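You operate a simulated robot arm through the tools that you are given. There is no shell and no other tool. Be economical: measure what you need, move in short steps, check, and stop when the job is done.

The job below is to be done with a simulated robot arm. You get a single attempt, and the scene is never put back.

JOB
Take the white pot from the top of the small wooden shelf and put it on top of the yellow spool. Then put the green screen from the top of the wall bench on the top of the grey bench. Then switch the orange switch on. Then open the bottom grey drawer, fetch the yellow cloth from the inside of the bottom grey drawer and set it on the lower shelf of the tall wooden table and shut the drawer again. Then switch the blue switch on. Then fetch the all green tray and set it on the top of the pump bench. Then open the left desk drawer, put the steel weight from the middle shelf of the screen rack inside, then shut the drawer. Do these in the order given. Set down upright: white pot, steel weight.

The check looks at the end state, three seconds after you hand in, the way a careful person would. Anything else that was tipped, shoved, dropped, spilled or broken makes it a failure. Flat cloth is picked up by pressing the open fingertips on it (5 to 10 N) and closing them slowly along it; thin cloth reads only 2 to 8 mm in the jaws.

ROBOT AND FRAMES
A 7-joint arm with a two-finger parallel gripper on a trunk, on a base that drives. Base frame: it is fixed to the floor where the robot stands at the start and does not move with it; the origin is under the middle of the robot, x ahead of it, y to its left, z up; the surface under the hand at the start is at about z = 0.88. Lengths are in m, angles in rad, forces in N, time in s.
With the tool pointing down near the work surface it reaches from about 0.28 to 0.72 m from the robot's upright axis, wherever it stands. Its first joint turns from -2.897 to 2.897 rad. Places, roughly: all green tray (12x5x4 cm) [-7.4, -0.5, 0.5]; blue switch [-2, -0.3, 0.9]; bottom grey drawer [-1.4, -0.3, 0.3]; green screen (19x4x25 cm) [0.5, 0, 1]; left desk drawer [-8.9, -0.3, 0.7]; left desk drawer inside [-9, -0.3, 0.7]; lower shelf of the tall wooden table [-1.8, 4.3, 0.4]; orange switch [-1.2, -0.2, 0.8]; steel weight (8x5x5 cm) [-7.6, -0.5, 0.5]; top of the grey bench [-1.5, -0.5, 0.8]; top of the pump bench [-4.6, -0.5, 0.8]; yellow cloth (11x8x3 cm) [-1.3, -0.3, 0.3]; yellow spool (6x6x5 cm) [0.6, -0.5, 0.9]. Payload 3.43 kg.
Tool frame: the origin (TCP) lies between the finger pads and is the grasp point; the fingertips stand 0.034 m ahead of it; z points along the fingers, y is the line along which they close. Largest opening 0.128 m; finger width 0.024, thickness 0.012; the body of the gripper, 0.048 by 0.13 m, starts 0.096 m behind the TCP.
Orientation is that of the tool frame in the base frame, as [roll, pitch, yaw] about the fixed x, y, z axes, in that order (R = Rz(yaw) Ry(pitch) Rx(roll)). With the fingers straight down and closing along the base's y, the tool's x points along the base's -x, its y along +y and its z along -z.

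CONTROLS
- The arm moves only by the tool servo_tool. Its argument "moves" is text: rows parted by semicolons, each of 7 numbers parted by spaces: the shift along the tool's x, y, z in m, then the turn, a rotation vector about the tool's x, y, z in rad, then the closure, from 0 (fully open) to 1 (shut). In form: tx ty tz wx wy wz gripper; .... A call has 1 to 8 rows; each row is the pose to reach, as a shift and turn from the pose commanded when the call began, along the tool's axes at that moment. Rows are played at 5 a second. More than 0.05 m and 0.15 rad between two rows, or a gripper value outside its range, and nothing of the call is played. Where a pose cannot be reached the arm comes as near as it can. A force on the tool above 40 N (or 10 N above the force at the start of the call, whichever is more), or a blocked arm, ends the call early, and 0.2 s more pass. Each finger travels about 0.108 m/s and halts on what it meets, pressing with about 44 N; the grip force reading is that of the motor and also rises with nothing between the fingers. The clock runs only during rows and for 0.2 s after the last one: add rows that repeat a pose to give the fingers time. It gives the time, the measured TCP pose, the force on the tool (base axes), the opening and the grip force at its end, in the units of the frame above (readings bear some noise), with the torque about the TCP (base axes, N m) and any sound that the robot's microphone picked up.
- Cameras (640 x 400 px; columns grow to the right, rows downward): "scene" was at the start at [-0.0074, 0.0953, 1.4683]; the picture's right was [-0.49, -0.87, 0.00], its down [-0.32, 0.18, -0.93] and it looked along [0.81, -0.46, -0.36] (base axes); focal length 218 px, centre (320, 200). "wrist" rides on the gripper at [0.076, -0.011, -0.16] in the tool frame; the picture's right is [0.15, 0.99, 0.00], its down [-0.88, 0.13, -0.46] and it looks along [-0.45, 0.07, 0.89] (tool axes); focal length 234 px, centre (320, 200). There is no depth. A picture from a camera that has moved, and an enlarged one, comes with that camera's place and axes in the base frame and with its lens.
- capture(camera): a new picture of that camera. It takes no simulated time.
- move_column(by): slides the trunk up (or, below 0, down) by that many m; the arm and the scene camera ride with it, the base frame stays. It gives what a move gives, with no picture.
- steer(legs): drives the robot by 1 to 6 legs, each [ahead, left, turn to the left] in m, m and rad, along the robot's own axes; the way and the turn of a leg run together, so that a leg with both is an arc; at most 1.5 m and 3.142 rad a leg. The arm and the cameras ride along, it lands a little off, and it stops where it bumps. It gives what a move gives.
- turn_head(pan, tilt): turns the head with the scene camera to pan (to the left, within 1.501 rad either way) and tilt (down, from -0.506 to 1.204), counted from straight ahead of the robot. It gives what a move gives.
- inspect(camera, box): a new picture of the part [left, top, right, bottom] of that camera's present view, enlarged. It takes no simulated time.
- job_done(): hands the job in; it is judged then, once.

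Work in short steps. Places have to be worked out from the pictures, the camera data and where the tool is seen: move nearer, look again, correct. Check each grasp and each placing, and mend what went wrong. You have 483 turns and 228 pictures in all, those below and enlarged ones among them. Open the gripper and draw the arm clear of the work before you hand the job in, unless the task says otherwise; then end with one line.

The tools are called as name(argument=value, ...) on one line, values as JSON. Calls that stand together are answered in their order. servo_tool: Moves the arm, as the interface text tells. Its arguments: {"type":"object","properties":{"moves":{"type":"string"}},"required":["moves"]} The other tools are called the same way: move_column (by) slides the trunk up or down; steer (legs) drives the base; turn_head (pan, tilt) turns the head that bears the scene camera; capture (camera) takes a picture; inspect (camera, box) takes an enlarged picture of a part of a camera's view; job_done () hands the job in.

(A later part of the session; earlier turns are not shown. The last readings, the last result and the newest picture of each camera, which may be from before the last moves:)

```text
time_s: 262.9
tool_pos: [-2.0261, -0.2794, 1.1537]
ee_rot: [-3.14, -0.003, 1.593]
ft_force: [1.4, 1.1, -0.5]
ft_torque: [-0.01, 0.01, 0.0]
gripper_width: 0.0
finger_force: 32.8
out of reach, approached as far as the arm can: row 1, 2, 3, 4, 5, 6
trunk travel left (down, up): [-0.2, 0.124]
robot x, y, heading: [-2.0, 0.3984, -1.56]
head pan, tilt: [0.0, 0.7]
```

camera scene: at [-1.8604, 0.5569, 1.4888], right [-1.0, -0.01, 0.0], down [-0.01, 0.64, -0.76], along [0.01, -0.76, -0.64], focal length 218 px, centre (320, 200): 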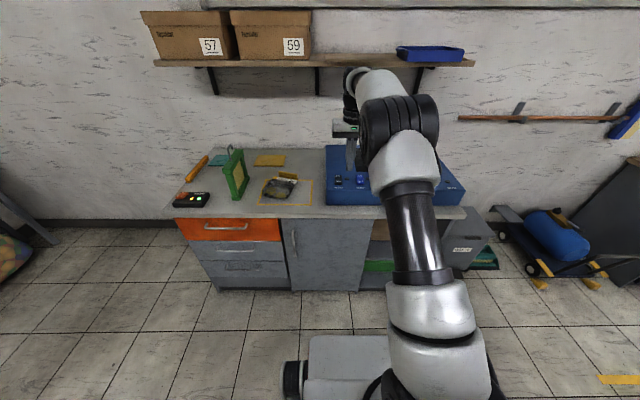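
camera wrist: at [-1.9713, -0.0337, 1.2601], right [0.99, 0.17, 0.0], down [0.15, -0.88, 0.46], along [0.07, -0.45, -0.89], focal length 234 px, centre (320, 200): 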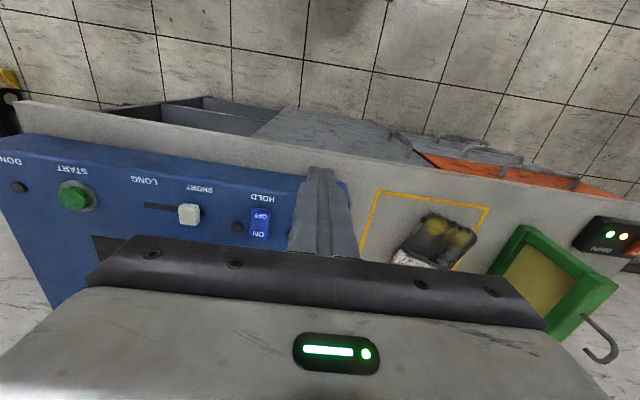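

The arm seems stuck in a bad posture. Take a look at it.

turn_head(pan=-0.3, tilt=0.6)

capture(camera="scene")

```text
time_s: 263.7
tool_pos: [-2.0272, -0.2787, 1.1531]
ee_rot: [-3.139, -0.003, 1.593]
ft_force: [0.3, -0.3, 0.0]
ft_torque: [0.01, 0.0, 0.0]
gripper_width: 0.0
finger_force: 32.9
trunk travel left (down, up): [-0.2, 0.124]
robot x, y, heading: [-1.9996, 0.4011, -1.564]
head pan, tilt: [-0.3, 0.6]
```

```text
95 pictures are left
camera scene: at [-1.8853, 0.4069, 1.4974], right [-0.96, 0.29, 0.0], down [0.16, 0.54, -0.82], along [-0.24, -0.79, -0.57], focal length 218 px, centre (320, 200)
```

scene: 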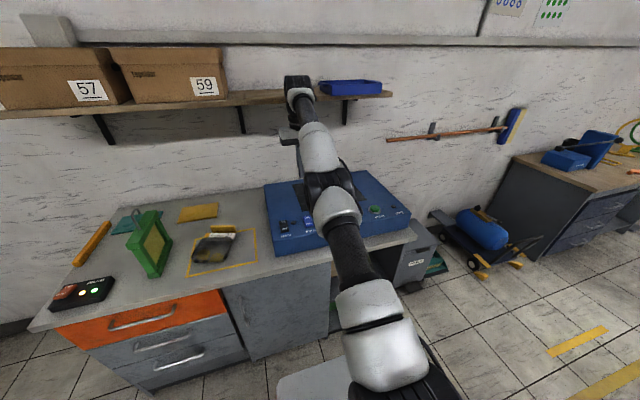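

Arm is nearly stretched. Test a downward command.

servo_tool(moves="0 0 0.04 0 0 0 1; 0 0 0.06 0 0 0 1; 0 0 0.06 0 0 0 1")

```text
time_s: 264.5
tool_pos: [-2.0294, -0.2982, 1.0993]
ee_rot: [-3.139, -0.001, 1.591]
ft_force: [0.4, 0.2, -0.5]
ft_torque: [-0.01, 0.02, 0.03]
gripper_width: 0.0
finger_force: 33.0
out of reach, approached as far as the arm can: row 1, 2, 3
trunk travel left (down, up): [-0.2, 0.124]
robot x, y, heading: [-2.0019, 0.3968, -1.567]
head pan, tilt: [-0.3, 0.6]
```

servo_tool(moves="0.04 0 0.01 0 0 0 1; 0.08 0 0.02 0 0 0 1; 0.12 0 0.03 0 0 0 1; 0.16 0 0.04 0 0 0 1; 0.2 0 0.05 0 0 0 1; 0.24 0 0.06 0 0 0 1; 0.28 0 0.07 0 0 0 1; 0.28 0 0.07 0 0 0 1")

```text
time_s: 266.3
tool_pos: [-2.0367, -0.2974, 1.1043]
ee_rot: [-3.14, -0.002, 1.591]
ft_force: [0.2, -0.2, 0.1]
ft_torque: [-0.04, 0.0, -0.02]
gripper_width: 0.0001
finger_force: 33.2
out of reach, approached as far as the arm can: row 1, 2, 3, 4, 5, 6, 7, 8
trunk travel left (down, up): [-0.2, 0.124]
robot x, y, heading: [-2.0014, 0.3987, -1.561]
head pan, tilt: [-0.3, 0.6]
```

The IK looks stuck at a wrist limit (forearm rising, tool down). Back off into free space first, then recover posture.

steer(legs=[[-0.5, 0, 0]])

servo_tool(moves="-0.05 0 -0.01 0 0 0 1; -0.1 0 -0.02 0 0 0 1; -0.15 0 -0.03 0 0 0 1; -0.2 0 -0.04 0 0 0 1; -0.25 0 -0.05 0 0 0 1; -0.3 0 -0.06 0 0 0 1; -0.35 0 -0.07 0 0 0 1; -0.38 0 -0.1 0 0 0 1")

```text
time_s: 269.3
tool_pos: [-2.0379, 0.2042, 1.1039]
ee_rot: [-3.139, -0.003, 1.597]
ft_force: [-0.9, -0.3, -0.6]
ft_torque: [0.07, 0.0, 0.02]
gripper_width: 0.0
finger_force: 33.0
trunk travel left (down, up): [-0.2, 0.124]
robot x, y, heading: [-2.0066, 0.8965, -1.556]
head pan, tilt: [-0.3, 0.6]
```

```text
refused: row 1 steps farther than a row can; nothing moved
```

servo_tool(moves="-0.045 0 -0.01 0 0 0 1; -0.09 0 -0.02 0 0 0 1; -0.135 0 -0.03 0 0 0 1; -0.18 0 -0.04 0 0 0 1; -0.225 0 -0.05 0 0 0 1; -0.27 0 -0.06 0 0 0 1; -0.315 0 -0.07 0 0 0 1; -0.36 0 -0.08 0 0 0 1")

servo_tool(moves="-0.045 0 -0.01 0 0 0 1; -0.09 0 -0.02 0 0 0 1; -0.135 0 -0.03 0 0 0 1; -0.18 0 -0.04 0 0 0 1; -0.225 0 -0.05 0 0 0 1; -0.27 0 -0.06 0 0 0 1; -0.3 0 -0.07 0 0 0 1; -0.3 0 -0.08 0 0 0 1")

```text
time_s: 271.1
tool_pos: [-2.0345, 0.2022, 1.1044]
ee_rot: [-3.139, -0.002, 1.598]
ft_force: [0.1, 0.0, -0.1]
ft_torque: [0.0, 0.03, 0.0]
gripper_width: 0.0001
finger_force: 33.1
out of reach, approached as far as the arm can: row 1, 2, 3, 4, 5, 6, 7, 8
trunk travel left (down, up): [-0.2, 0.124]
robot x, y, heading: [-2.0069, 0.8989, -1.556]
head pan, tilt: [-0.3, 0.6]
```

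```text
time_s: 272.9
tool_pos: [-2.0166, 0.1968, 1.0921]
ee_rot: [-3.14, -0.001, 1.598]
ft_force: [-0.1, -0.1, 0.2]
ft_torque: [-0.03, -0.02, 0.0]
gripper_width: 0.0003
finger_force: 33.8
out of reach, approached as far as the arm can: row 1, 2, 3, 4, 5, 6, 7, 8
trunk travel left (down, up): [-0.2, 0.124]
robot x, y, heading: [-2.0056, 0.8998, -1.56]
head pan, tilt: [-0.3, 0.6]
```

Now relax orientation by tilting the tool forward 0.4 rad.

servo_tool(moves="0 0 0 0 -0.1 0 1; 0 0 0 0 -0.2 0 1; 0 0 0 0 -0.3 0 1; 0 0 0 0 -0.4 0 1; 0 0 0 0 -0.4 0 1")

capture(camera="scene")

```text
time_s: 274.1
tool_pos: [-2.0127, 0.1075, 1.1278]
ee_rot: [-3.14, 0.4, 1.599]
ft_force: [-0.2, 0.7, 0.9]
ft_torque: [0.02, 0.04, 0.01]
gripper_width: 0.0001
finger_force: 33.1
out of reach, approached as far as the arm can: row 1, 2, 3, 4, 5
trunk travel left (down, up): [-0.2, 0.124]
robot x, y, heading: [-2.0021, 0.8964, -1.56]
head pan, tilt: [-0.3, 0.6]
```

```text
94 pictures are left
camera scene: at [-1.8908, 0.9078, 1.4974], right [-0.96, 0.28, 0.0], down [0.16, 0.54, -0.83], along [-0.23, -0.79, -0.56], focal length 218 px, centre (320, 200)
```

scene: 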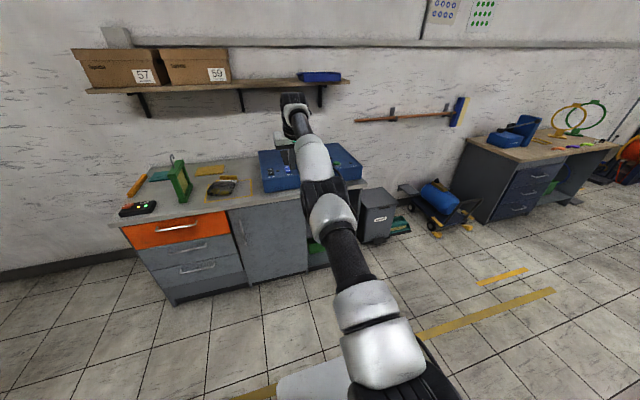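

Arm is stretched straight. Retrace toward the earlier low, tilted pose (down 0.24 m) in free space.

servo_tool(moves="0.015 0 0.036 0 -0.05 0 1; 0.031 0 0.073 0 -0.1 0 1; 0.047 0 0.11 0 -0.15 0 1; 0.062 0 0.147 0 -0.2 0 1; 0.078 0 0.184 0 -0.25 0 1; 0.0935 0 0.221 0 -0.3 0 1; 0.0935 0 0.221 0 -0.3 0 1")

capture(camera="scene")

```text
time_s: 275.7
tool_pos: [-2.014, 0.0102, 0.8789]
ee_rot: [-3.138, 0.699, 1.598]
ft_force: [1.2, 0.0, 0.3]
ft_torque: [0.02, 0.01, 0.02]
gripper_width: 0.0
finger_force: 33.2
out of reach, approached as far as the arm can: row 1, 2, 3, 4, 5, 6, 7
trunk travel left (down, up): [-0.2, 0.124]
robot x, y, heading: [-2.0058, 0.9014, -1.556]
head pan, tilt: [-0.3, 0.6]
```

```text
93 pictures are left
camera scene: at [-1.8908, 0.9077, 1.4974], right [-0.96, 0.28, 0.0], down [0.16, 0.54, -0.82], along [-0.23, -0.79, -0.57], focal length 218 px, centre (320, 200)
```

scene: 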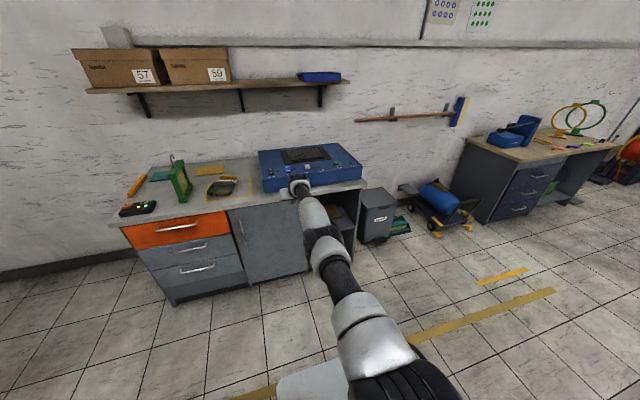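

Try levelling the tool (in line with the forearm) while retreating.

servo_tool(moves="0.03 0 -0.03 0 -0.1 0 1; 0.06 0 -0.06 0 -0.2 0 1; 0.09 0 -0.09 0 -0.3 0 1; 0.12 0 -0.12 0 -0.4 0 1; 0.15 0 -0.15 0 -0.5 0 1; 0.18 0 -0.18 0 -0.5 0 1; 0.21 0 -0.21 0 -0.5 0 1; 0.24 0 -0.24 0 -0.5 0 1")

```text
time_s: 277.5
tool_pos: [-2.0314, -0.0239, 0.8102]
ee_rot: [-3.136, 1.2, 1.602]
ft_force: [-0.1, -0.3, 0.1]
ft_torque: [0.02, 0.02, 0.02]
gripper_width: 0.0
finger_force: 33.2
out of reach, approached as far as the arm can: row 1, 2, 3, 4, 5, 6, 7, 8
trunk travel left (down, up): [-0.2, 0.124]
robot x, y, heading: [-2.007, 0.8982, -1.559]
head pan, tilt: [-0.3, 0.6]
```

Diagnosis: the command is far inside while the solver is trapped in the stretched pose. Bring the command out to match the measured pose, then retreat in small steps.

servo_tool(moves="-0.015 0 0.042 0 0 0 1; -0.03 0 0.084 0 0 0 1; -0.045 0 0.126 0 0 0 1; -0.06 0 0.168 0 0 0 1; -0.075 0 0.21 0 0 0 1; -0.09 0 0.252 0 0 0 1; -0.105 0 0.294 0 0 0 1; -0.12 0 0.336 0 0 0 1")

servo_tool(moves="-0.015 0 0.042 0 0 0 1; -0.03 0 0.084 0 0 0 1; -0.045 0 0.126 0 0 0 1; -0.06 0 0.168 0 0 0 1; -0.075 0 0.21 0 0 0 1; -0.09 0 0.245 0 0 0 1; -0.1 0 0.27 0 0 0 1; -0.104 0 0.285 0 0 0 1")

```text
time_s: 279.3
tool_pos: [-2.0186, -0.0427, 0.8637]
ee_rot: [-3.139, 1.2, 1.601]
ft_force: [0.1, 0.5, -0.6]
ft_torque: [-0.03, -0.04, 0.02]
gripper_width: 0.0
finger_force: 33.7
out of reach, approached as far as the arm can: row 1, 2, 3, 4, 5, 6, 7, 8
trunk travel left (down, up): [-0.2, 0.124]
robot x, y, heading: [-2.003, 0.8968, -1.555]
head pan, tilt: [-0.3, 0.6]
```

```text
time_s: 281.1
tool_pos: [-1.9976, -0.0525, 0.9001]
ee_rot: [-3.137, 1.199, 1.602]
ft_force: [-0.3, 0.4, 0.8]
ft_torque: [-0.04, -0.01, 0.0]
gripper_width: 0.0
finger_force: 32.8
out of reach, approached as far as the arm can: row 1, 2, 3, 4, 5, 6, 7, 8
trunk travel left (down, up): [-0.2, 0.124]
robot x, y, heading: [-2.0113, 0.903, -1.555]
head pan, tilt: [-0.3, 0.6]
```

servo_tool(moves="0 0 -0.01 0 0 0 1; 0 0 -0.02 0 0 0 1; 0 0 -0.03 0 0 0 1; 0 0 -0.04 0 0 0 1; 0 0 -0.05 0 0 0 1; 0 0 -0.06 0 0 0 1; 0 0 -0.08 0 0 0 1; 0 0 -0.1 0 0 0 1")

```text
time_s: 282.9
tool_pos: [-2.0145, -0.0523, 0.8984]
ee_rot: [-3.108, 1.188, 1.592]
ft_force: [0.0, -0.2, -0.2]
ft_torque: [0.03, -0.01, -0.03]
gripper_width: 0.0
finger_force: 32.9
out of reach, approached as far as the arm can: row 1, 2, 3, 4, 5, 6, 7, 8
trunk travel left (down, up): [-0.2, 0.124]
robot x, y, heading: [-2.0092, 0.9007, -1.554]
head pan, tilt: [-0.3, 0.6]
```

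Try to break the singularity by yawing the tool sideways while retreating.

servo_tool(moves="0 0 -0.02 -0.13 0 -0.05 1; 0 0 -0.04 -0.26 0 -0.1 1; 0 0 -0.06 -0.39 0 -0.15 1; 0 0 -0.08 -0.52 0 -0.2 1; 0 0 -0.12 -0.65 0 -0.25 1; 0 0 -0.16 -0.78 0 -0.3 1; 0 0 -0.2 -0.78 0 -0.3 1; 0 0 -0.24 -0.78 0 -0.3 1")

capture(camera="scene")

```text
time_s: 284.9
tool_pos: [-2.1871, 0.0564, 1.1773]
ee_rot: [-1.927, 1.153, -2.969]
ft_force: [-3.0, 0.6, -1.0]
ft_torque: [-0.08, -0.1, 0.27]
gripper_width: 0.0
finger_force: 32.8
out of reach, approached as far as the arm can: row 1, 2, 3, 4, 5, 6, 7
trunk travel left (down, up): [-0.2, 0.124]
robot x, y, heading: [-2.0078, 0.8981, -1.559]
head pan, tilt: [-0.3, 0.6]
stopped in row 8: the arm was blocked; the commanded pose is now the measured one
```

```text
92 pictures are left
camera scene: at [-1.8953, 0.9078, 1.4976], right [-0.96, 0.28, 0.0], down [0.16, 0.54, -0.82], along [-0.23, -0.79, -0.57], focal length 218 px, centre (320, 200)
```

scene: 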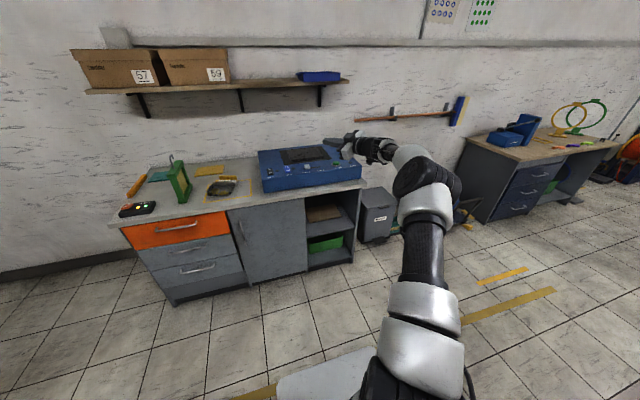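

Unstuck, elbow bent and command resynced. Now reorient back toward tool-down (rotation vector ≈ (0.078, 1.468, 0.733)) while drawing in.

servo_tool(moves="-0.0026 0.0302 -0.0184 0.0066 0.1248 0.0623 1; -0.005 0.06 -0.0367 0.0133 0.2496 0.1246 1; -0.0077 0.0905 -0.055 0.02 0.3743 0.187 1; -0.01 0.1207 -0.0734 0.0265 0.499 0.249 1; -0.013 0.151 -0.092 0.033 0.624 0.3115 1; -0.015 0.181 -0.11 0.04 0.749 0.374 1; -0.018 0.211 -0.1285 0.0464 0.873 0.436 1; -0.02 0.241 -0.147 0.053 0.998 0.498 1")

```text
time_s: 286.7
tool_pos: [-2.0585, 0.306, 1.1255]
ee_rot: [-3.1, 0.47, 1.828]
ft_force: [0.0, -0.1, -0.2]
ft_torque: [0.0, -0.01, -0.03]
gripper_width: 0.0
finger_force: 33.6
trunk travel left (down, up): [-0.2, 0.124]
robot x, y, heading: [-2.0076, 0.8998, -1.557]
head pan, tilt: [-0.3, 0.6]
```

servo_tool(moves="0 0 0 0.006 0.12 0.06 1; 0 0 0 0.012 0.24 0.12 1; 0 0 0 0.018 0.36 0.18 1; 0 0 0 0.025 0.469 0.234 1; 0 0 0 0.025 0.469 0.234 1")

capture(camera="scene")

```text
time_s: 287.9
tool_pos: [-2.0566, 0.3059, 1.1254]
ee_rot: [-3.136, 0.003, 1.577]
ft_force: [0.0, 0.4, 0.1]
ft_torque: [0.04, -0.01, 0.03]
gripper_width: 0.0
finger_force: 33.2
trunk travel left (down, up): [-0.2, 0.124]
robot x, y, heading: [-2.0095, 0.9003, -1.552]
head pan, tilt: [-0.3, 0.6]
```

```text
91 pictures are left
camera scene: at [-1.8916, 0.9079, 1.4974], right [-0.96, 0.28, 0.0], down [0.16, 0.54, -0.82], along [-0.23, -0.79, -0.57], focal length 218 px, centre (320, 200)
```

scene: 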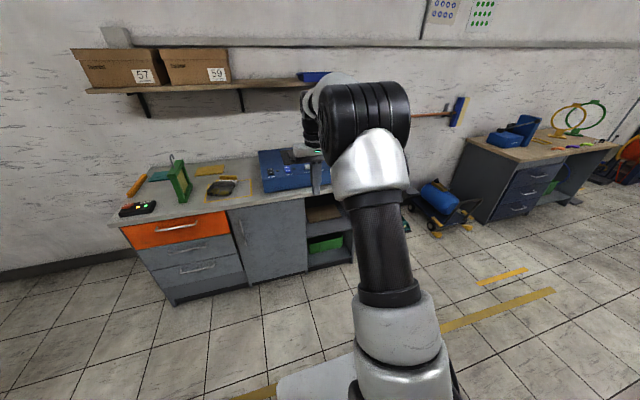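

Posture is good again (elbow up). Drive ahead 0.6 so the switch is within comfortable reach.

steer(legs=[[0, 0, -0.018], [0.6, 0, 0]])

inspect(camera="wrist", box=[220, 80, 420, 220])

```text
time_s: 291.6
tool_pos: [-2.0623, -0.2847, 1.1252]
ee_rot: [-3.136, 0.005, 1.567]
ft_force: [-0.1, -0.5, 0.9]
ft_torque: [0.02, 0.02, 0.0]
gripper_width: 0.0
finger_force: 33.2
trunk travel left (down, up): [-0.2, 0.124]
robot x, y, heading: [-2.0055, 0.3066, -1.568]
head pan, tilt: [-0.3, 0.6]
```

```text
2.86 times, centred on (320, 150) of wrist
camera zoom: at [-2.0726, -0.2096, 1.2845], right [0.99, 0.14, -0.01], down [0.13, -0.88, 0.46], along [0.06, -0.46, -0.89], focal length 669 px, centre (320, 343)
```

zoom: 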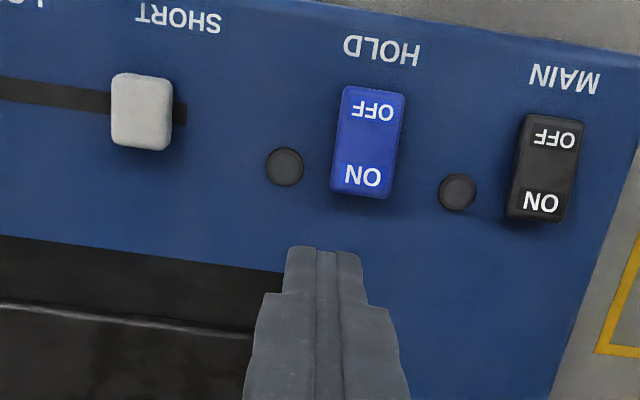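

ON at (−2.039, −0.293). Move there and descend to just above.

servo_tool(moves="-0.004 0.012 0.03 0 0 0 1; -0.008 0.0235 0.07 0 0 0 1; -0.008 0.0235 0.11 0 0 0 1; -0.008 0.0235 0.14 0 0 0 1; -0.008 0.0235 0.14 0 0 0 1")

inspect(camera="wrist", box=[240, 60, 400, 170])

turn_head(pan=0.1, tilt=0.7)

capture(camera="scene")

```text
time_s: 292.8
tool_pos: [-2.0398, -0.2945, 0.9843]
ee_rot: [-3.137, 0.005, 1.568]
ft_force: [-0.2, 0.3, -0.9]
ft_torque: [0.02, 0.01, -0.01]
gripper_width: 0.0
finger_force: 33.5
trunk travel left (down, up): [-0.2, 0.124]
robot x, y, heading: [-2.008, 0.3043, -1.569]
head pan, tilt: [-0.3, 0.6]
```

```text
3.64 times, centred on (320, 115) of wrist
camera zoom: at [-2.0502, -0.2194, 1.143], right [0.99, 0.14, -0.01], down [0.13, -0.88, 0.46], along [0.06, -0.46, -0.89], focal length 852 px, centre (320, 509)
```

zoom: 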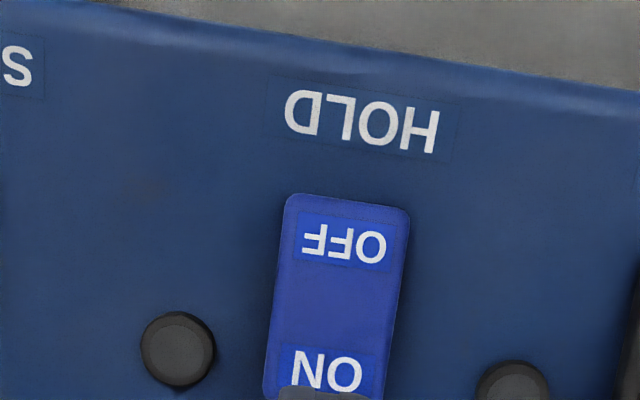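

```text
time_s: 293.6
tool_pos: [-2.0401, -0.2945, 0.985]
ee_rot: [-3.136, 0.007, 1.565]
ft_force: [-0.4, -0.8, 0.7]
ft_torque: [0.02, 0.0, 0.02]
gripper_width: 0.0
finger_force: 33.3
trunk travel left (down, up): [-0.2, 0.124]
robot x, y, heading: [-2.0044, 0.307, -1.565]
head pan, tilt: [0.099, 0.7]
```

```text
88 pictures are left
camera scene: at [-1.857, 0.3174, 1.4888], right [-0.99, -0.1, 0.0], down [-0.07, 0.64, -0.77], along [0.08, -0.76, -0.64], focal length 218 px, centre (320, 200)
```

scene: 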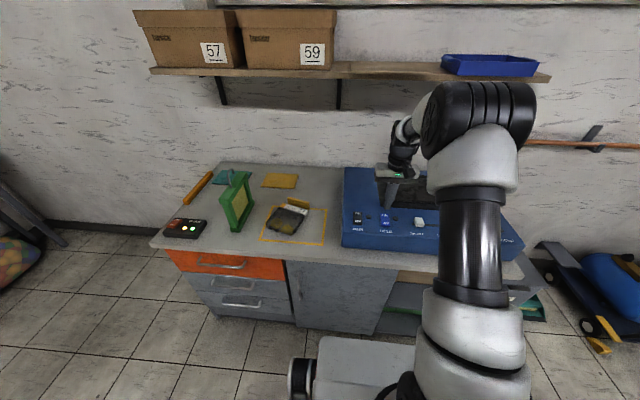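

Tip over ON. Press down in small steps.

servo_tool(moves="0 0 0.008 0 0 0 1; 0 0 0.014 0 0 0 1; 0 0 0.018 0 0 0 1; 0 0 0.021 0 0 0 1; 0 0 0.024 0 0 0 1; 0 0 0.026 0 0 0 1; 0 0 0.028 0 0 0 1; 0 0 0.03 0 0 0 1")

inspect(camera="scene", box=[330, 170, 450, 250])

```text
time_s: 295.4
tool_pos: [-2.0406, -0.2936, 0.956]
ee_rot: [-3.135, 0.006, 1.568]
ft_force: [0.0, -0.6, 0.3]
ft_torque: [-0.05, -0.01, 0.0]
gripper_width: 0.0
finger_force: 32.9
trunk travel left (down, up): [-0.2, 0.124]
robot x, y, heading: [-2.006, 0.3081, -1.566]
head pan, tilt: [0.099, 0.7]
```

```text
5.00 times, centred on (390, 210) of scene
camera zoom: at [-1.857, 0.3175, 1.4888], right [-0.99, -0.1, 0.0], down [-0.07, 0.64, -0.77], along [0.08, -0.76, -0.64], focal length 1090 px, centre (-30, 150)
```

zoom: 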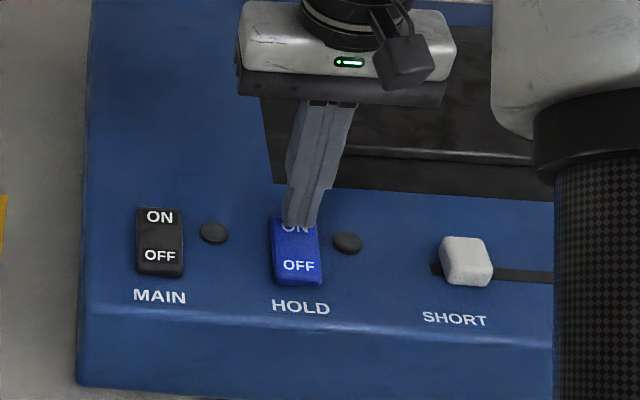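

Not touching yet; continue.

servo_tool(moves="0 0 0.003 0 0 0 1; 0 0 0.006 0 0 0 1; 0 0 0.009 0 0 0 1; 0 0 0.012 0 0 0 1; 0 0 0.014 0 0 0 1; 0 0 0.016 0 0 0 1; 0 0 0.018 0 0 0 1")

inspect(camera="scene", box=[330, 170, 450, 250])

```text
time_s: 296.6
tool_pos: [-2.0402, -0.296, 0.9471]
ee_rot: [-3.136, 0.017, 1.568]
ft_force: [0.3, -0.4, 11.3]
ft_torque: [0.08, 0.0, -0.06]
gripper_width: 0.0
finger_force: 33.5
trunk travel left (down, up): [-0.2, 0.124]
robot x, y, heading: [-2.0066, 0.3088, -1.562]
head pan, tilt: [0.099, 0.7]
stopped in row 6: the force on the tool passed its limit at 43 N (the readings are from after the stop); the commanded pose is now the measured one
```

```text
5.00 times, centred on (390, 210) of scene
camera zoom: at [-1.8569, 0.3185, 1.4884], right [-0.99, -0.1, 0.0], down [-0.07, 0.64, -0.77], along [0.08, -0.76, -0.64], focal length 1090 px, centre (-30, 150)
```

zoom: 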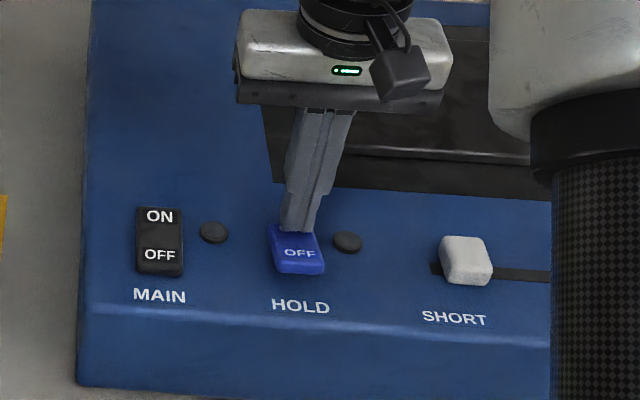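

Rocker tipped to ON. Lift straight up and verify.

servo_tool(moves="0 0 -0.02 0 0 0 1; 0 0 -0.06 0 0 0 1; 0 0 -0.1 0 0 0 1; 0 0 -0.14 0 0 0 1; 0 0 -0.18 0 0 0 1")

inspect(camera="scene", box=[330, 170, 450, 250])

```text
time_s: 297.9
tool_pos: [-2.0402, -0.2932, 1.1268]
ee_rot: [-3.136, 0.012, 1.568]
ft_force: [-0.4, -0.3, -0.4]
ft_torque: [0.02, 0.01, 0.0]
gripper_width: 0.0
finger_force: 33.2
trunk travel left (down, up): [-0.2, 0.124]
robot x, y, heading: [-2.0062, 0.3116, -1.565]
head pan, tilt: [0.099, 0.7]
```

```text
5.00 times, centred on (390, 210) of scene
camera zoom: at [-1.8569, 0.3175, 1.4887], right [-0.99, -0.1, 0.0], down [-0.07, 0.64, -0.77], along [0.08, -0.76, -0.64], focal length 1090 px, centre (-30, 150)
```

zoom: 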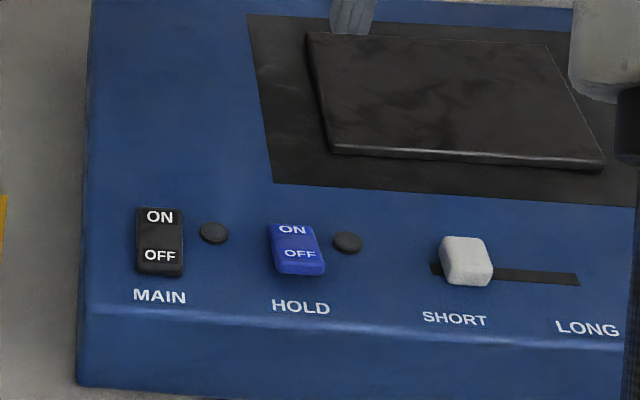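

Blue switch is ON. Now to the tray at x≈−7.4: tuck the arm a bit, back off, and strafe right along the aisle.

steer(legs=[[-0.55, 0, 0]])

servo_tool(moves="0.04 0.01 0 0 0 0 0.6; 0.08 0.02 0 0 0 0 0.3; 0.12 0.03 0 0 0 0 0; 0.15 0.035 0 0 0 0 0")

turn_head(pan=-1.3, tilt=0.35)

capture(camera="scene")

```text
time_s: 301.0
tool_pos: [-2.0414, 0.2621, 1.1269]
ee_rot: [-3.137, 0.01, 1.569]
ft_force: [-0.8, -1.2, 0.4]
ft_torque: [-0.06, 0.02, -0.02]
gripper_width: 0.0
finger_force: 33.3
trunk travel left (down, up): [-0.2, 0.124]
robot x, y, heading: [-2.0109, 0.8654, -1.568]
head pan, tilt: [0.099, 0.7]
```

```text
time_s: 302.0
tool_pos: [-2.0062, 0.4109, 1.1265]
ee_rot: [-3.136, 0.01, 1.569]
ft_force: [0.7, 0.3, 0.0]
ft_torque: [0.05, -0.03, 0.02]
gripper_width: 0.128
finger_force: 0.0
trunk travel left (down, up): [-0.2, 0.124]
robot x, y, heading: [-2.009, 0.8629, -1.565]
head pan, tilt: [0.099, 0.7]
```

```text
time_s: 303.6
tool_pos: [-2.006, 0.4098, 1.1264]
ee_rot: [-3.136, 0.011, 1.568]
ft_force: [-1.1, 0.2, 0.2]
ft_torque: [0.0, 0.04, 0.03]
gripper_width: 0.128
finger_force: 0.0
trunk travel left (down, up): [-0.2, 0.124]
robot x, y, heading: [-2.0089, 0.8641, -1.566]
head pan, tilt: [-1.3, 0.351]
```

```text
84 pictures are left
camera scene: at [-1.9578, 0.9324, 1.5201], right [-0.27, 0.96, 0.0], down [0.33, 0.09, -0.94], along [-0.9, -0.26, -0.34], focal length 218 px, centre (320, 200)
```

scene: 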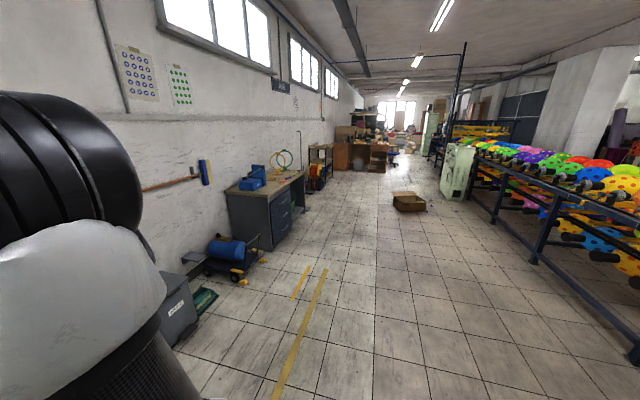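

Path is clear except a cardboard box near (−6.3, 1.48). Move ahead 0.18 then strafe right 4.5 m.

steer(legs=[[0.18, 0, 0], [0, -1.5, 0], [0, -1.5, 0], [0, -1.3, 0]])

turn_head(pan=-0.7, tilt=0.45)

capture(camera="scene")

```text
time_s: 345.6
tool_pos: [-6.2858, 0.1292, 1.126]
ee_rot: [-3.137, 0.011, 1.59]
ft_force: [-0.4, 0.0, 0.5]
ft_torque: [0.0, 0.03, 0.02]
gripper_width: 0.1281
finger_force: 0.0
trunk travel left (down, up): [-0.2, 0.124]
robot x, y, heading: [-6.297, 0.5849, -1.54]
head pan, tilt: [-1.3, 0.351]
```

```text
time_s: 346.6
tool_pos: [-6.2853, 0.1284, 1.1256]
ee_rot: [-3.138, 0.01, 1.59]
ft_force: [-0.2, 0.0, 0.0]
ft_torque: [0.0, -0.02, -0.02]
gripper_width: 0.1279
finger_force: 0.0
trunk travel left (down, up): [-0.2, 0.124]
robot x, y, heading: [-6.2982, 0.5858, -1.543]
head pan, tilt: [-0.7, 0.45]
```

```text
83 pictures are left
camera scene: at [-6.2168, 0.607, 1.5109], right [-0.78, 0.62, 0.0], down [0.27, 0.34, -0.9], along [-0.56, -0.7, -0.44], focal length 218 px, centre (320, 200)
```

scene: 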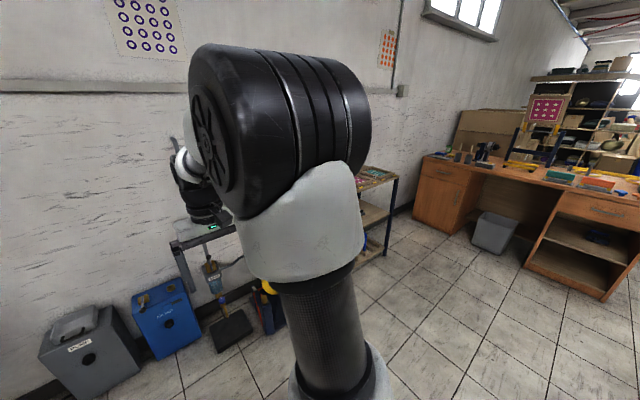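

The rack is behind the arm at x≈−7.5. Strafe 1.1 m more and look.

steer(legs=[[-0.15, 0, -0.02], [0, -1.05, 0]])

turn_head(pan=0.25, tilt=0.6)

capture(camera="scene")

capture(camera="wrist")

```text
time_s: 358.0
tool_pos: [-7.3457, 0.2724, 1.1249]
ee_rot: [-3.138, 0.011, 1.568]
ft_force: [0.1, 1.4, -0.9]
ft_torque: [-0.01, -0.01, -0.02]
gripper_width: 0.1279
finger_force: 0.0
trunk travel left (down, up): [-0.2, 0.124]
robot x, y, heading: [-7.3516, 0.7267, -1.571]
head pan, tilt: [-0.7, 0.45]
```

```text
time_s: 359.2
tool_pos: [-7.3465, 0.2721, 1.1249]
ee_rot: [-3.137, 0.01, 1.568]
ft_force: [-0.3, -0.1, -0.6]
ft_torque: [0.01, 0.02, -0.03]
gripper_width: 0.1279
finger_force: 0.1
trunk travel left (down, up): [-0.2, 0.124]
robot x, y, heading: [-7.3457, 0.7324, -1.567]
head pan, tilt: [0.25, 0.6]
```

```text
82 pictures are left
camera scene: at [-7.185, 0.7345, 1.4974], right [-0.97, -0.25, 0.0], down [-0.14, 0.55, -0.83], along [0.21, -0.8, -0.56], focal length 218 px, centre (320, 200)
```

scene: 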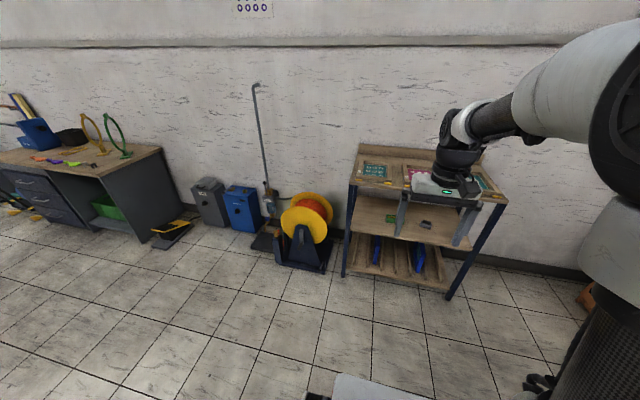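

```text
81 pictures are left
camera wrist: at [-7.3553, 0.3486, 1.2834], right [0.99, 0.14, -0.01], down [0.13, -0.88, 0.46], along [0.06, -0.46, -0.89], focal length 234 px, centre (320, 200)
```

wrist: 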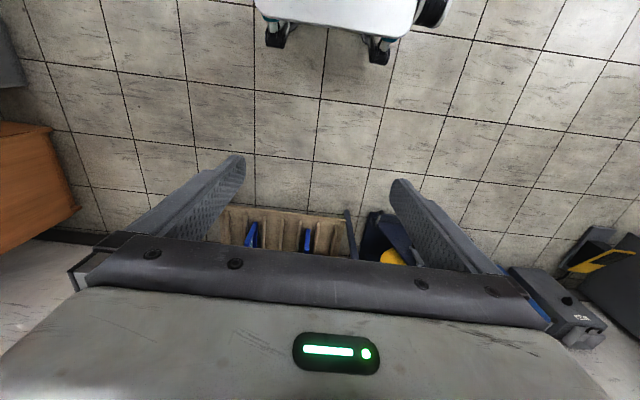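

The rack's middle shelf holds a green tray and a small weight. Zoom in.

inspect(camera="scene", box=[330, 140, 520, 300])

```text
2.50 times, centred on (425, 220) of scene
camera zoom: at [-7.185, 0.7345, 1.4974], right [-0.97, -0.25, 0.0], down [-0.14, 0.55, -0.83], along [0.21, -0.8, -0.56], focal length 545 px, centre (58, 150)
```

zoom: 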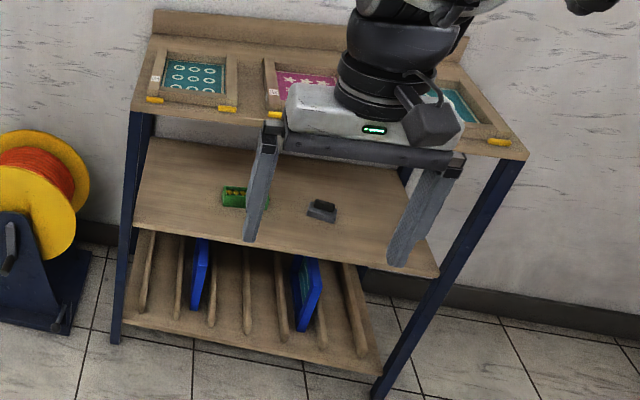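

Lower the trunk, tilt the tool forward and bring the hand in front of the rack at shelf height to look.

move_column(by=-0.2)

servo_tool(moves="0 -0.004 0.03 0 -0.12 0 0; -0.005 -0.01 0.06 0 -0.24 0 0; -0.01 -0.01 0.09 0 -0.36 0 0; -0.015 -0.01 0.12 0 -0.48 0 0; -0.02 -0.01 0.15 0 -0.6 0 0; -0.03 -0.01 0.18 0 -0.72 0 0; -0.04 -0.01 0.21 0 -0.84 0 0; -0.05 -0.01 0.24 0 -0.9 0 0")

capture(camera="wrist")

inspect(camera="scene", box=[330, 140, 520, 300])

```text
time_s: 361.4
tool_pos: [-7.3459, 0.2723, 0.9263]
ee_rot: [-3.136, 0.012, 1.567]
ft_force: [0.9, 0.0, -0.1]
ft_torque: [0.01, -0.03, 0.01]
gripper_width: 0.1279
finger_force: 0.0
trunk travel left (down, up): [0.0, 0.324]
robot x, y, heading: [-7.3509, 0.7236, -1.57]
head pan, tilt: [0.25, 0.6]
```

```text
time_s: 363.2
tool_pos: [-7.3559, 0.2187, 0.6874]
ee_rot: [-3.13, 0.913, 1.575]
ft_force: [-0.3, -0.4, -0.5]
ft_torque: [0.03, 0.0, 0.03]
gripper_width: 0.1281
finger_force: 0.1
trunk travel left (down, up): [0.0, 0.324]
robot x, y, heading: [-7.3461, 0.7285, -1.566]
head pan, tilt: [0.25, 0.6]
```

```text
79 pictures are left
camera wrist: at [-7.3664, 0.3902, 0.7237], right [0.99, 0.09, -0.12], down [0.14, -0.18, 0.97], along [0.06, -0.98, -0.19], focal length 234 px, centre (320, 200)
```

wrist: 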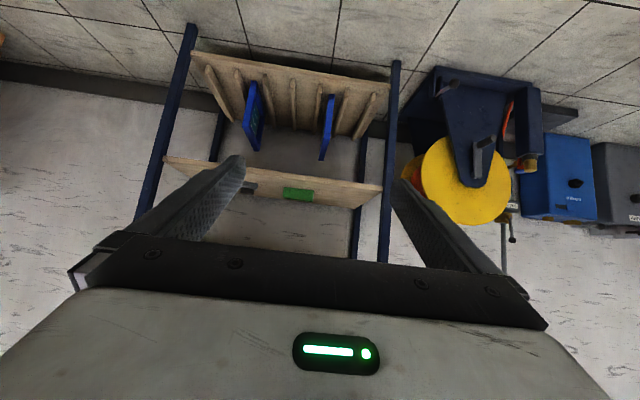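

```text
2.50 times, centred on (425, 220) of scene
camera zoom: at [-7.1849, 0.7349, 1.2974], right [-0.97, -0.25, 0.0], down [-0.14, 0.55, -0.83], along [0.21, -0.8, -0.56], focal length 545 px, centre (58, 150)
```

zoom: 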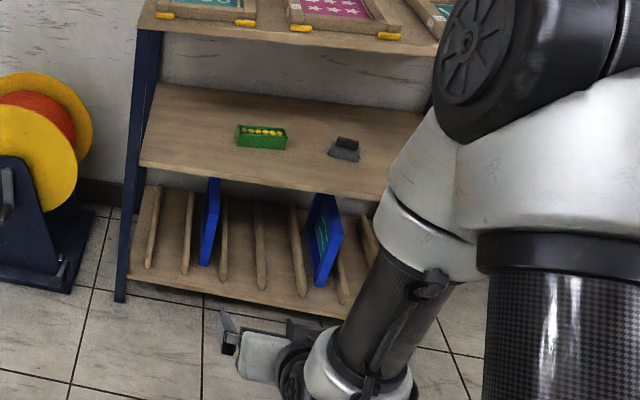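

Tray centre ≈ (−7.40, −0.545, 0.53), shelf ≈0.509, contains loose yellow bits. To enter horizontally I want the camera on top, so roll the tool 180° about its axis.

servo_tool(moves="0 0 -0.01 0 0 0.15 0; 0 0 -0.02 0 0 0.3 0; 0 0 -0.03 0 0 0.45 0; 0 0 -0.04 0 0 0.6 0; 0 0 -0.05 0 0 0.75 0; 0 0 -0.05 0 0 0.9 0; 0 0 -0.05 0 0 1.05 0; 0 0 -0.05 0 0 1.2 0")

servo_tool(moves="0 0 0 0 0 0.15 0; 0 0 0 0 0 0.3 0; 0 0 0 0 0 0.45 0; 0 0 0 0 0 0.6 0; 0 0 0 0 0 0.75 0; 0 0 0 0 0 0.9 0; 0 0 0 0 0 1.05 0; 0 0 0 0 0 1.2 0")

```text
time_s: 365.0
tool_pos: [-7.357, 0.2458, 0.7162]
ee_rot: [2.266, 0.293, 0.23]
ft_force: [-0.5, 0.8, 0.8]
ft_torque: [-0.02, 0.0, 0.01]
gripper_width: 0.1281
finger_force: 0.1
out of reach, approached as far as the arm can: row 4, 5, 6, 7, 8
trunk travel left (down, up): [0.0, 0.324]
robot x, y, heading: [-7.3488, 0.7274, -1.564]
head pan, tilt: [0.25, 0.6]
```

```text
time_s: 366.8
tool_pos: [-7.3571, 0.2451, 0.7154]
ee_rot: [2.422, -0.618, -0.592]
ft_force: [0.5, 0.3, 0.2]
ft_torque: [0.03, -0.01, -0.01]
gripper_width: 0.128
finger_force: 0.1
trunk travel left (down, up): [0.0, 0.324]
robot x, y, heading: [-7.348, 0.7287, -1.568]
head pan, tilt: [0.25, 0.6]
```

servo_tool(moves="0 0 0 0 0 0.15 0; 0 0 0 0 0 0.3 0; 0 0 0 0 0 0.45 0; 0 0 0 0 0 0.6 0; 0 0 0 0 0 0.74 0; 0 0 0 0 0 0.74 0")

capture(camera="wrist")

```text
time_s: 368.2
tool_pos: [-7.3566, 0.2463, 0.7132]
ee_rot: [3.131, -0.912, -1.564]
ft_force: [-0.6, -0.1, -0.5]
ft_torque: [-0.02, -0.02, 0.03]
gripper_width: 0.1281
finger_force: 0.0
trunk travel left (down, up): [0.0, 0.324]
robot x, y, heading: [-7.3493, 0.7293, -1.565]
head pan, tilt: [0.25, 0.6]
```

```text
77 pictures are left
camera wrist: at [-7.3451, 0.3234, 0.8701], right [-0.99, -0.09, 0.12], down [-0.13, 0.9, -0.42], along [-0.07, -0.43, -0.9], focal length 234 px, centre (320, 200)
```

wrist: 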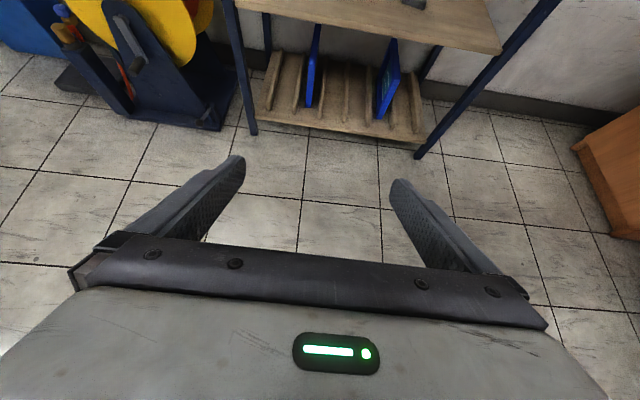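

Camera is on top now. Level the tool further, lower to z≈0.58 and align with the tray's x; then drive closer.

servo_tool(moves="-0.008 0.008 0.03 0 0.07 0 0; -0.016 0.016 0.06 0 0.14 0 0; -0.024 0.025 0.09 0 0.21 0 0; -0.032 0.034 0.12 0 0.28 0 0; -0.0415 0.043 0.1586 0 0.35 0 0; -0.0415 0.043 0.1586 0 0.35 0 0")

steer(legs=[[0.35, 0, 0]])

capture(camera="wrist")

```text
time_s: 369.6
tool_pos: [-7.4042, 0.1455, 0.582]
ee_rot: [3.116, -1.263, -1.548]
ft_force: [-0.4, 0.2, 0.2]
ft_torque: [0.0, -0.01, -0.01]
gripper_width: 0.1281
finger_force: 0.1
trunk travel left (down, up): [0.0, 0.324]
robot x, y, heading: [-7.3444, 0.7241, -1.565]
head pan, tilt: [0.25, 0.6]
```

```text
time_s: 371.9
tool_pos: [-7.4029, -0.204, 0.5827]
ee_rot: [3.12, -1.262, -1.552]
ft_force: [-0.2, 0.3, 0.1]
ft_torque: [-0.02, -0.03, -0.02]
gripper_width: 0.128
finger_force: 0.0
trunk travel left (down, up): [0.0, 0.324]
robot x, y, heading: [-7.3425, 0.377, -1.565]
head pan, tilt: [0.25, 0.6]
```

```text
76 pictures are left
camera wrist: at [-7.3894, -0.0771, 0.7021], right [-0.99, -0.04, 0.15], down [-0.13, 0.7, -0.7], along [-0.07, -0.71, -0.7], focal length 234 px, centre (320, 200)
```

wrist: 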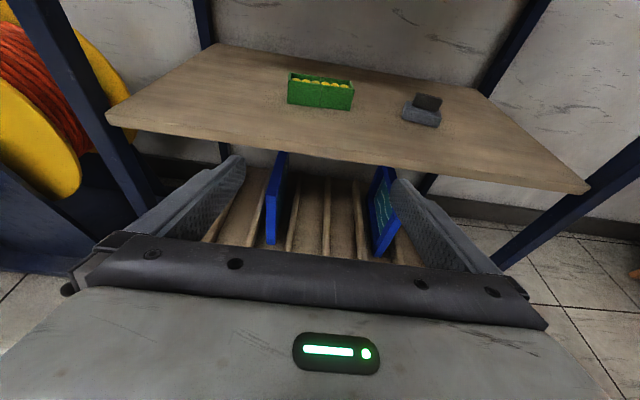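

Excellent view. Zoom on the tray and weight.

inspect(camera="wrist", box=[260, 50, 460, 150])

```text
3.20 times, centred on (360, 100) of wrist
camera zoom: at [-7.3894, -0.0771, 0.7021], right [-0.99, -0.04, 0.15], down [-0.13, 0.7, -0.7], along [-0.07, -0.71, -0.7], focal length 749 px, centre (192, 520)
```

zoom: 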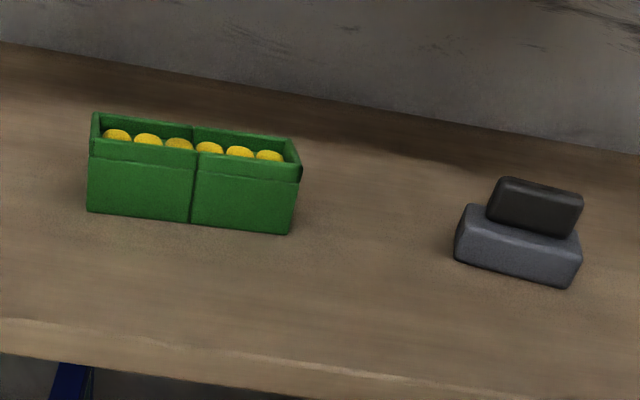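

Tray: front edge ≈ y −0.511, centre x ≈ −7.397, yawed ≈0.1 rad, length ≈12 cm. Drive ahead 0.15, align yaw and get to a pre-grasp.

steer(legs=[[0.15, 0, 0]])

servo_tool(moves="-0.003 0.003 0.01 0.043 0 -0.014 0; -0.006 0.005 0.03 0.086 0 -0.027 0; -0.006 0.007 0.05 0.086 0 -0.027 0; -0.006 0.007 0.06 0.086 0 -0.027 0")

capture(camera="wrist")

capture(camera="scene")

```text
time_s: 373.2
tool_pos: [-7.402, -0.3533, 0.5831]
ee_rot: [3.118, -1.26, -1.551]
ft_force: [0.5, -0.9, 0.1]
ft_torque: [-0.03, -0.02, 0.02]
gripper_width: 0.128
finger_force: 0.1
trunk travel left (down, up): [0.0, 0.324]
robot x, y, heading: [-7.3492, 0.2296, -1.569]
head pan, tilt: [0.25, 0.6]
```

```text
time_s: 374.2
tool_pos: [-7.4089, -0.4074, 0.5569]
ee_rot: [3.118, -1.259, -1.461]
ft_force: [-0.2, 0.1, 0.2]
ft_torque: [-0.04, 0.03, -0.02]
gripper_width: 0.1281
finger_force: 0.2
trunk travel left (down, up): [0.0, 0.324]
robot x, y, heading: [-7.3417, 0.2265, -1.57]
head pan, tilt: [0.25, 0.6]
```

```text
74 pictures are left
camera wrist: at [-7.4079, -0.2801, 0.6783], right [-0.98, -0.13, 0.15], down [-0.2, 0.69, -0.7], along [-0.01, -0.71, -0.7], focal length 234 px, centre (320, 200)
```

wrist: 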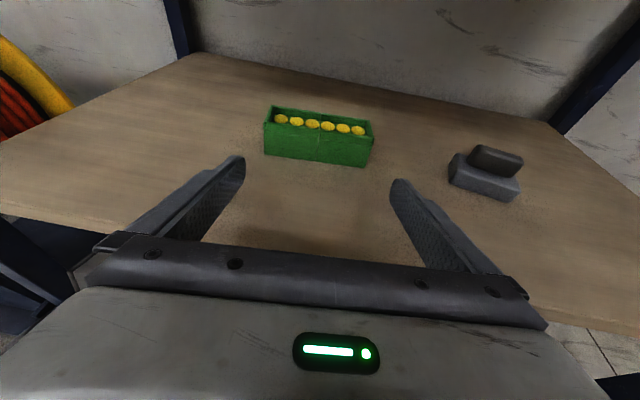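

```text
73 pictures are left
camera scene: at [-7.1827, 0.2344, 1.2974], right [-0.97, -0.25, 0.0], down [-0.14, 0.55, -0.83], along [0.21, -0.8, -0.56], focal length 218 px, centre (320, 200)
```

scene: 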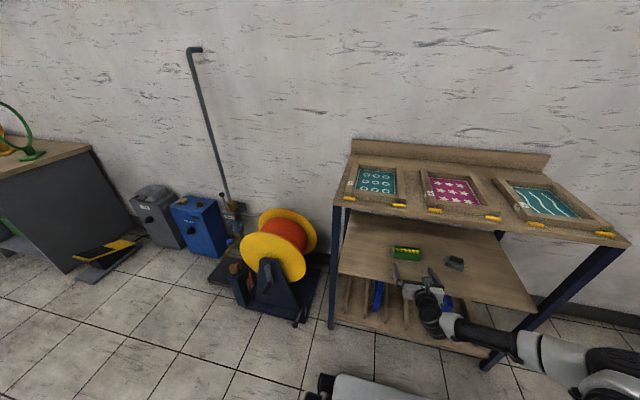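

Zoom to measure the tray ends precisely.

inspect(camera="wrist", box=[240, 90, 400, 190])

```text
4.00 times, centred on (320, 140) of wrist
camera zoom: at [-7.4079, -0.2801, 0.6783], right [-0.98, -0.13, 0.15], down [-0.2, 0.69, -0.7], along [-0.01, -0.71, -0.7], focal length 937 px, centre (320, 440)
```

zoom: 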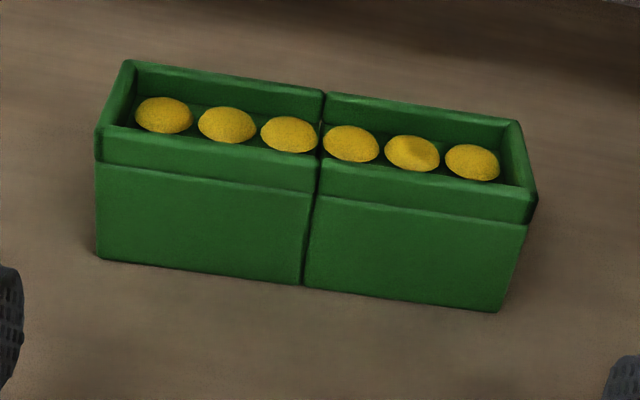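

Tray length 0.12 m; centre ≈ (−7.393, −0.532), shelf z≈0.514. Advance in stages: first halfway, then verify alignment.

servo_tool(moves="0.004 -0.002 0.02 0 0 0 0; 0.008 -0.002 0.04 0 0 0 0; 0.012 -0.002 0.06 0 0 0 0; 0.012 -0.002 0.06 0 0 0 0")

capture(camera="wrist")

```text
time_s: 375.2
tool_pos: [-7.402, -0.4691, 0.5527]
ee_rot: [3.122, -1.26, -1.463]
ft_force: [0.5, 0.1, 0.1]
ft_torque: [-0.02, -0.01, 0.0]
gripper_width: 0.1282
finger_force: 0.1
trunk travel left (down, up): [0.0, 0.324]
robot x, y, heading: [-7.3414, 0.226, -1.57]
head pan, tilt: [0.25, 0.6]
```

```text
71 pictures are left
camera wrist: at [-7.4005, -0.3418, 0.6717], right [-0.98, -0.13, 0.15], down [-0.2, 0.69, -0.7], along [-0.01, -0.71, -0.7], focal length 234 px, centre (320, 200)
```

wrist: 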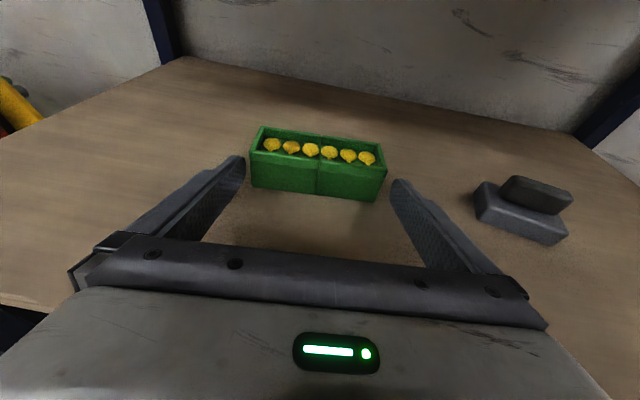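

Well centred between the tips. Continue the last 5.5 cm.

servo_tool(moves="0.002 0 0.014 0 0 0 0; 0.005 0 0.028 0 0 0 0; 0.008 0 0.042 0 0 0 0; 0.01 0 0.056 0 0 0 0; 0.01 0 0.056 0 0 0 0")

capture(camera="wrist")

```text
time_s: 376.4
tool_pos: [-7.3966, -0.5252, 0.5426]
ee_rot: [3.122, -1.261, -1.463]
ft_force: [-0.4, -0.4, 0.4]
ft_torque: [-0.01, 0.04, 0.01]
gripper_width: 0.1279
finger_force: 0.0
trunk travel left (down, up): [0.0, 0.324]
robot x, y, heading: [-7.3471, 0.2284, -1.567]
head pan, tilt: [0.25, 0.6]
```

```text
70 pictures are left
camera wrist: at [-7.3951, -0.3971, 0.6634], right [-0.98, -0.13, 0.15], down [-0.2, 0.69, -0.7], along [-0.01, -0.71, -0.7], focal length 234 px, centre (320, 200)
```

wrist: 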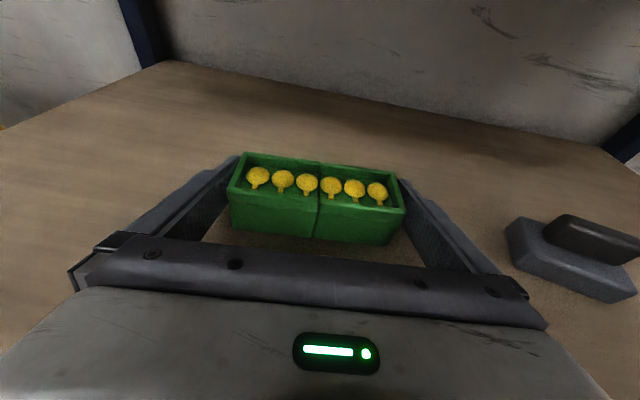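

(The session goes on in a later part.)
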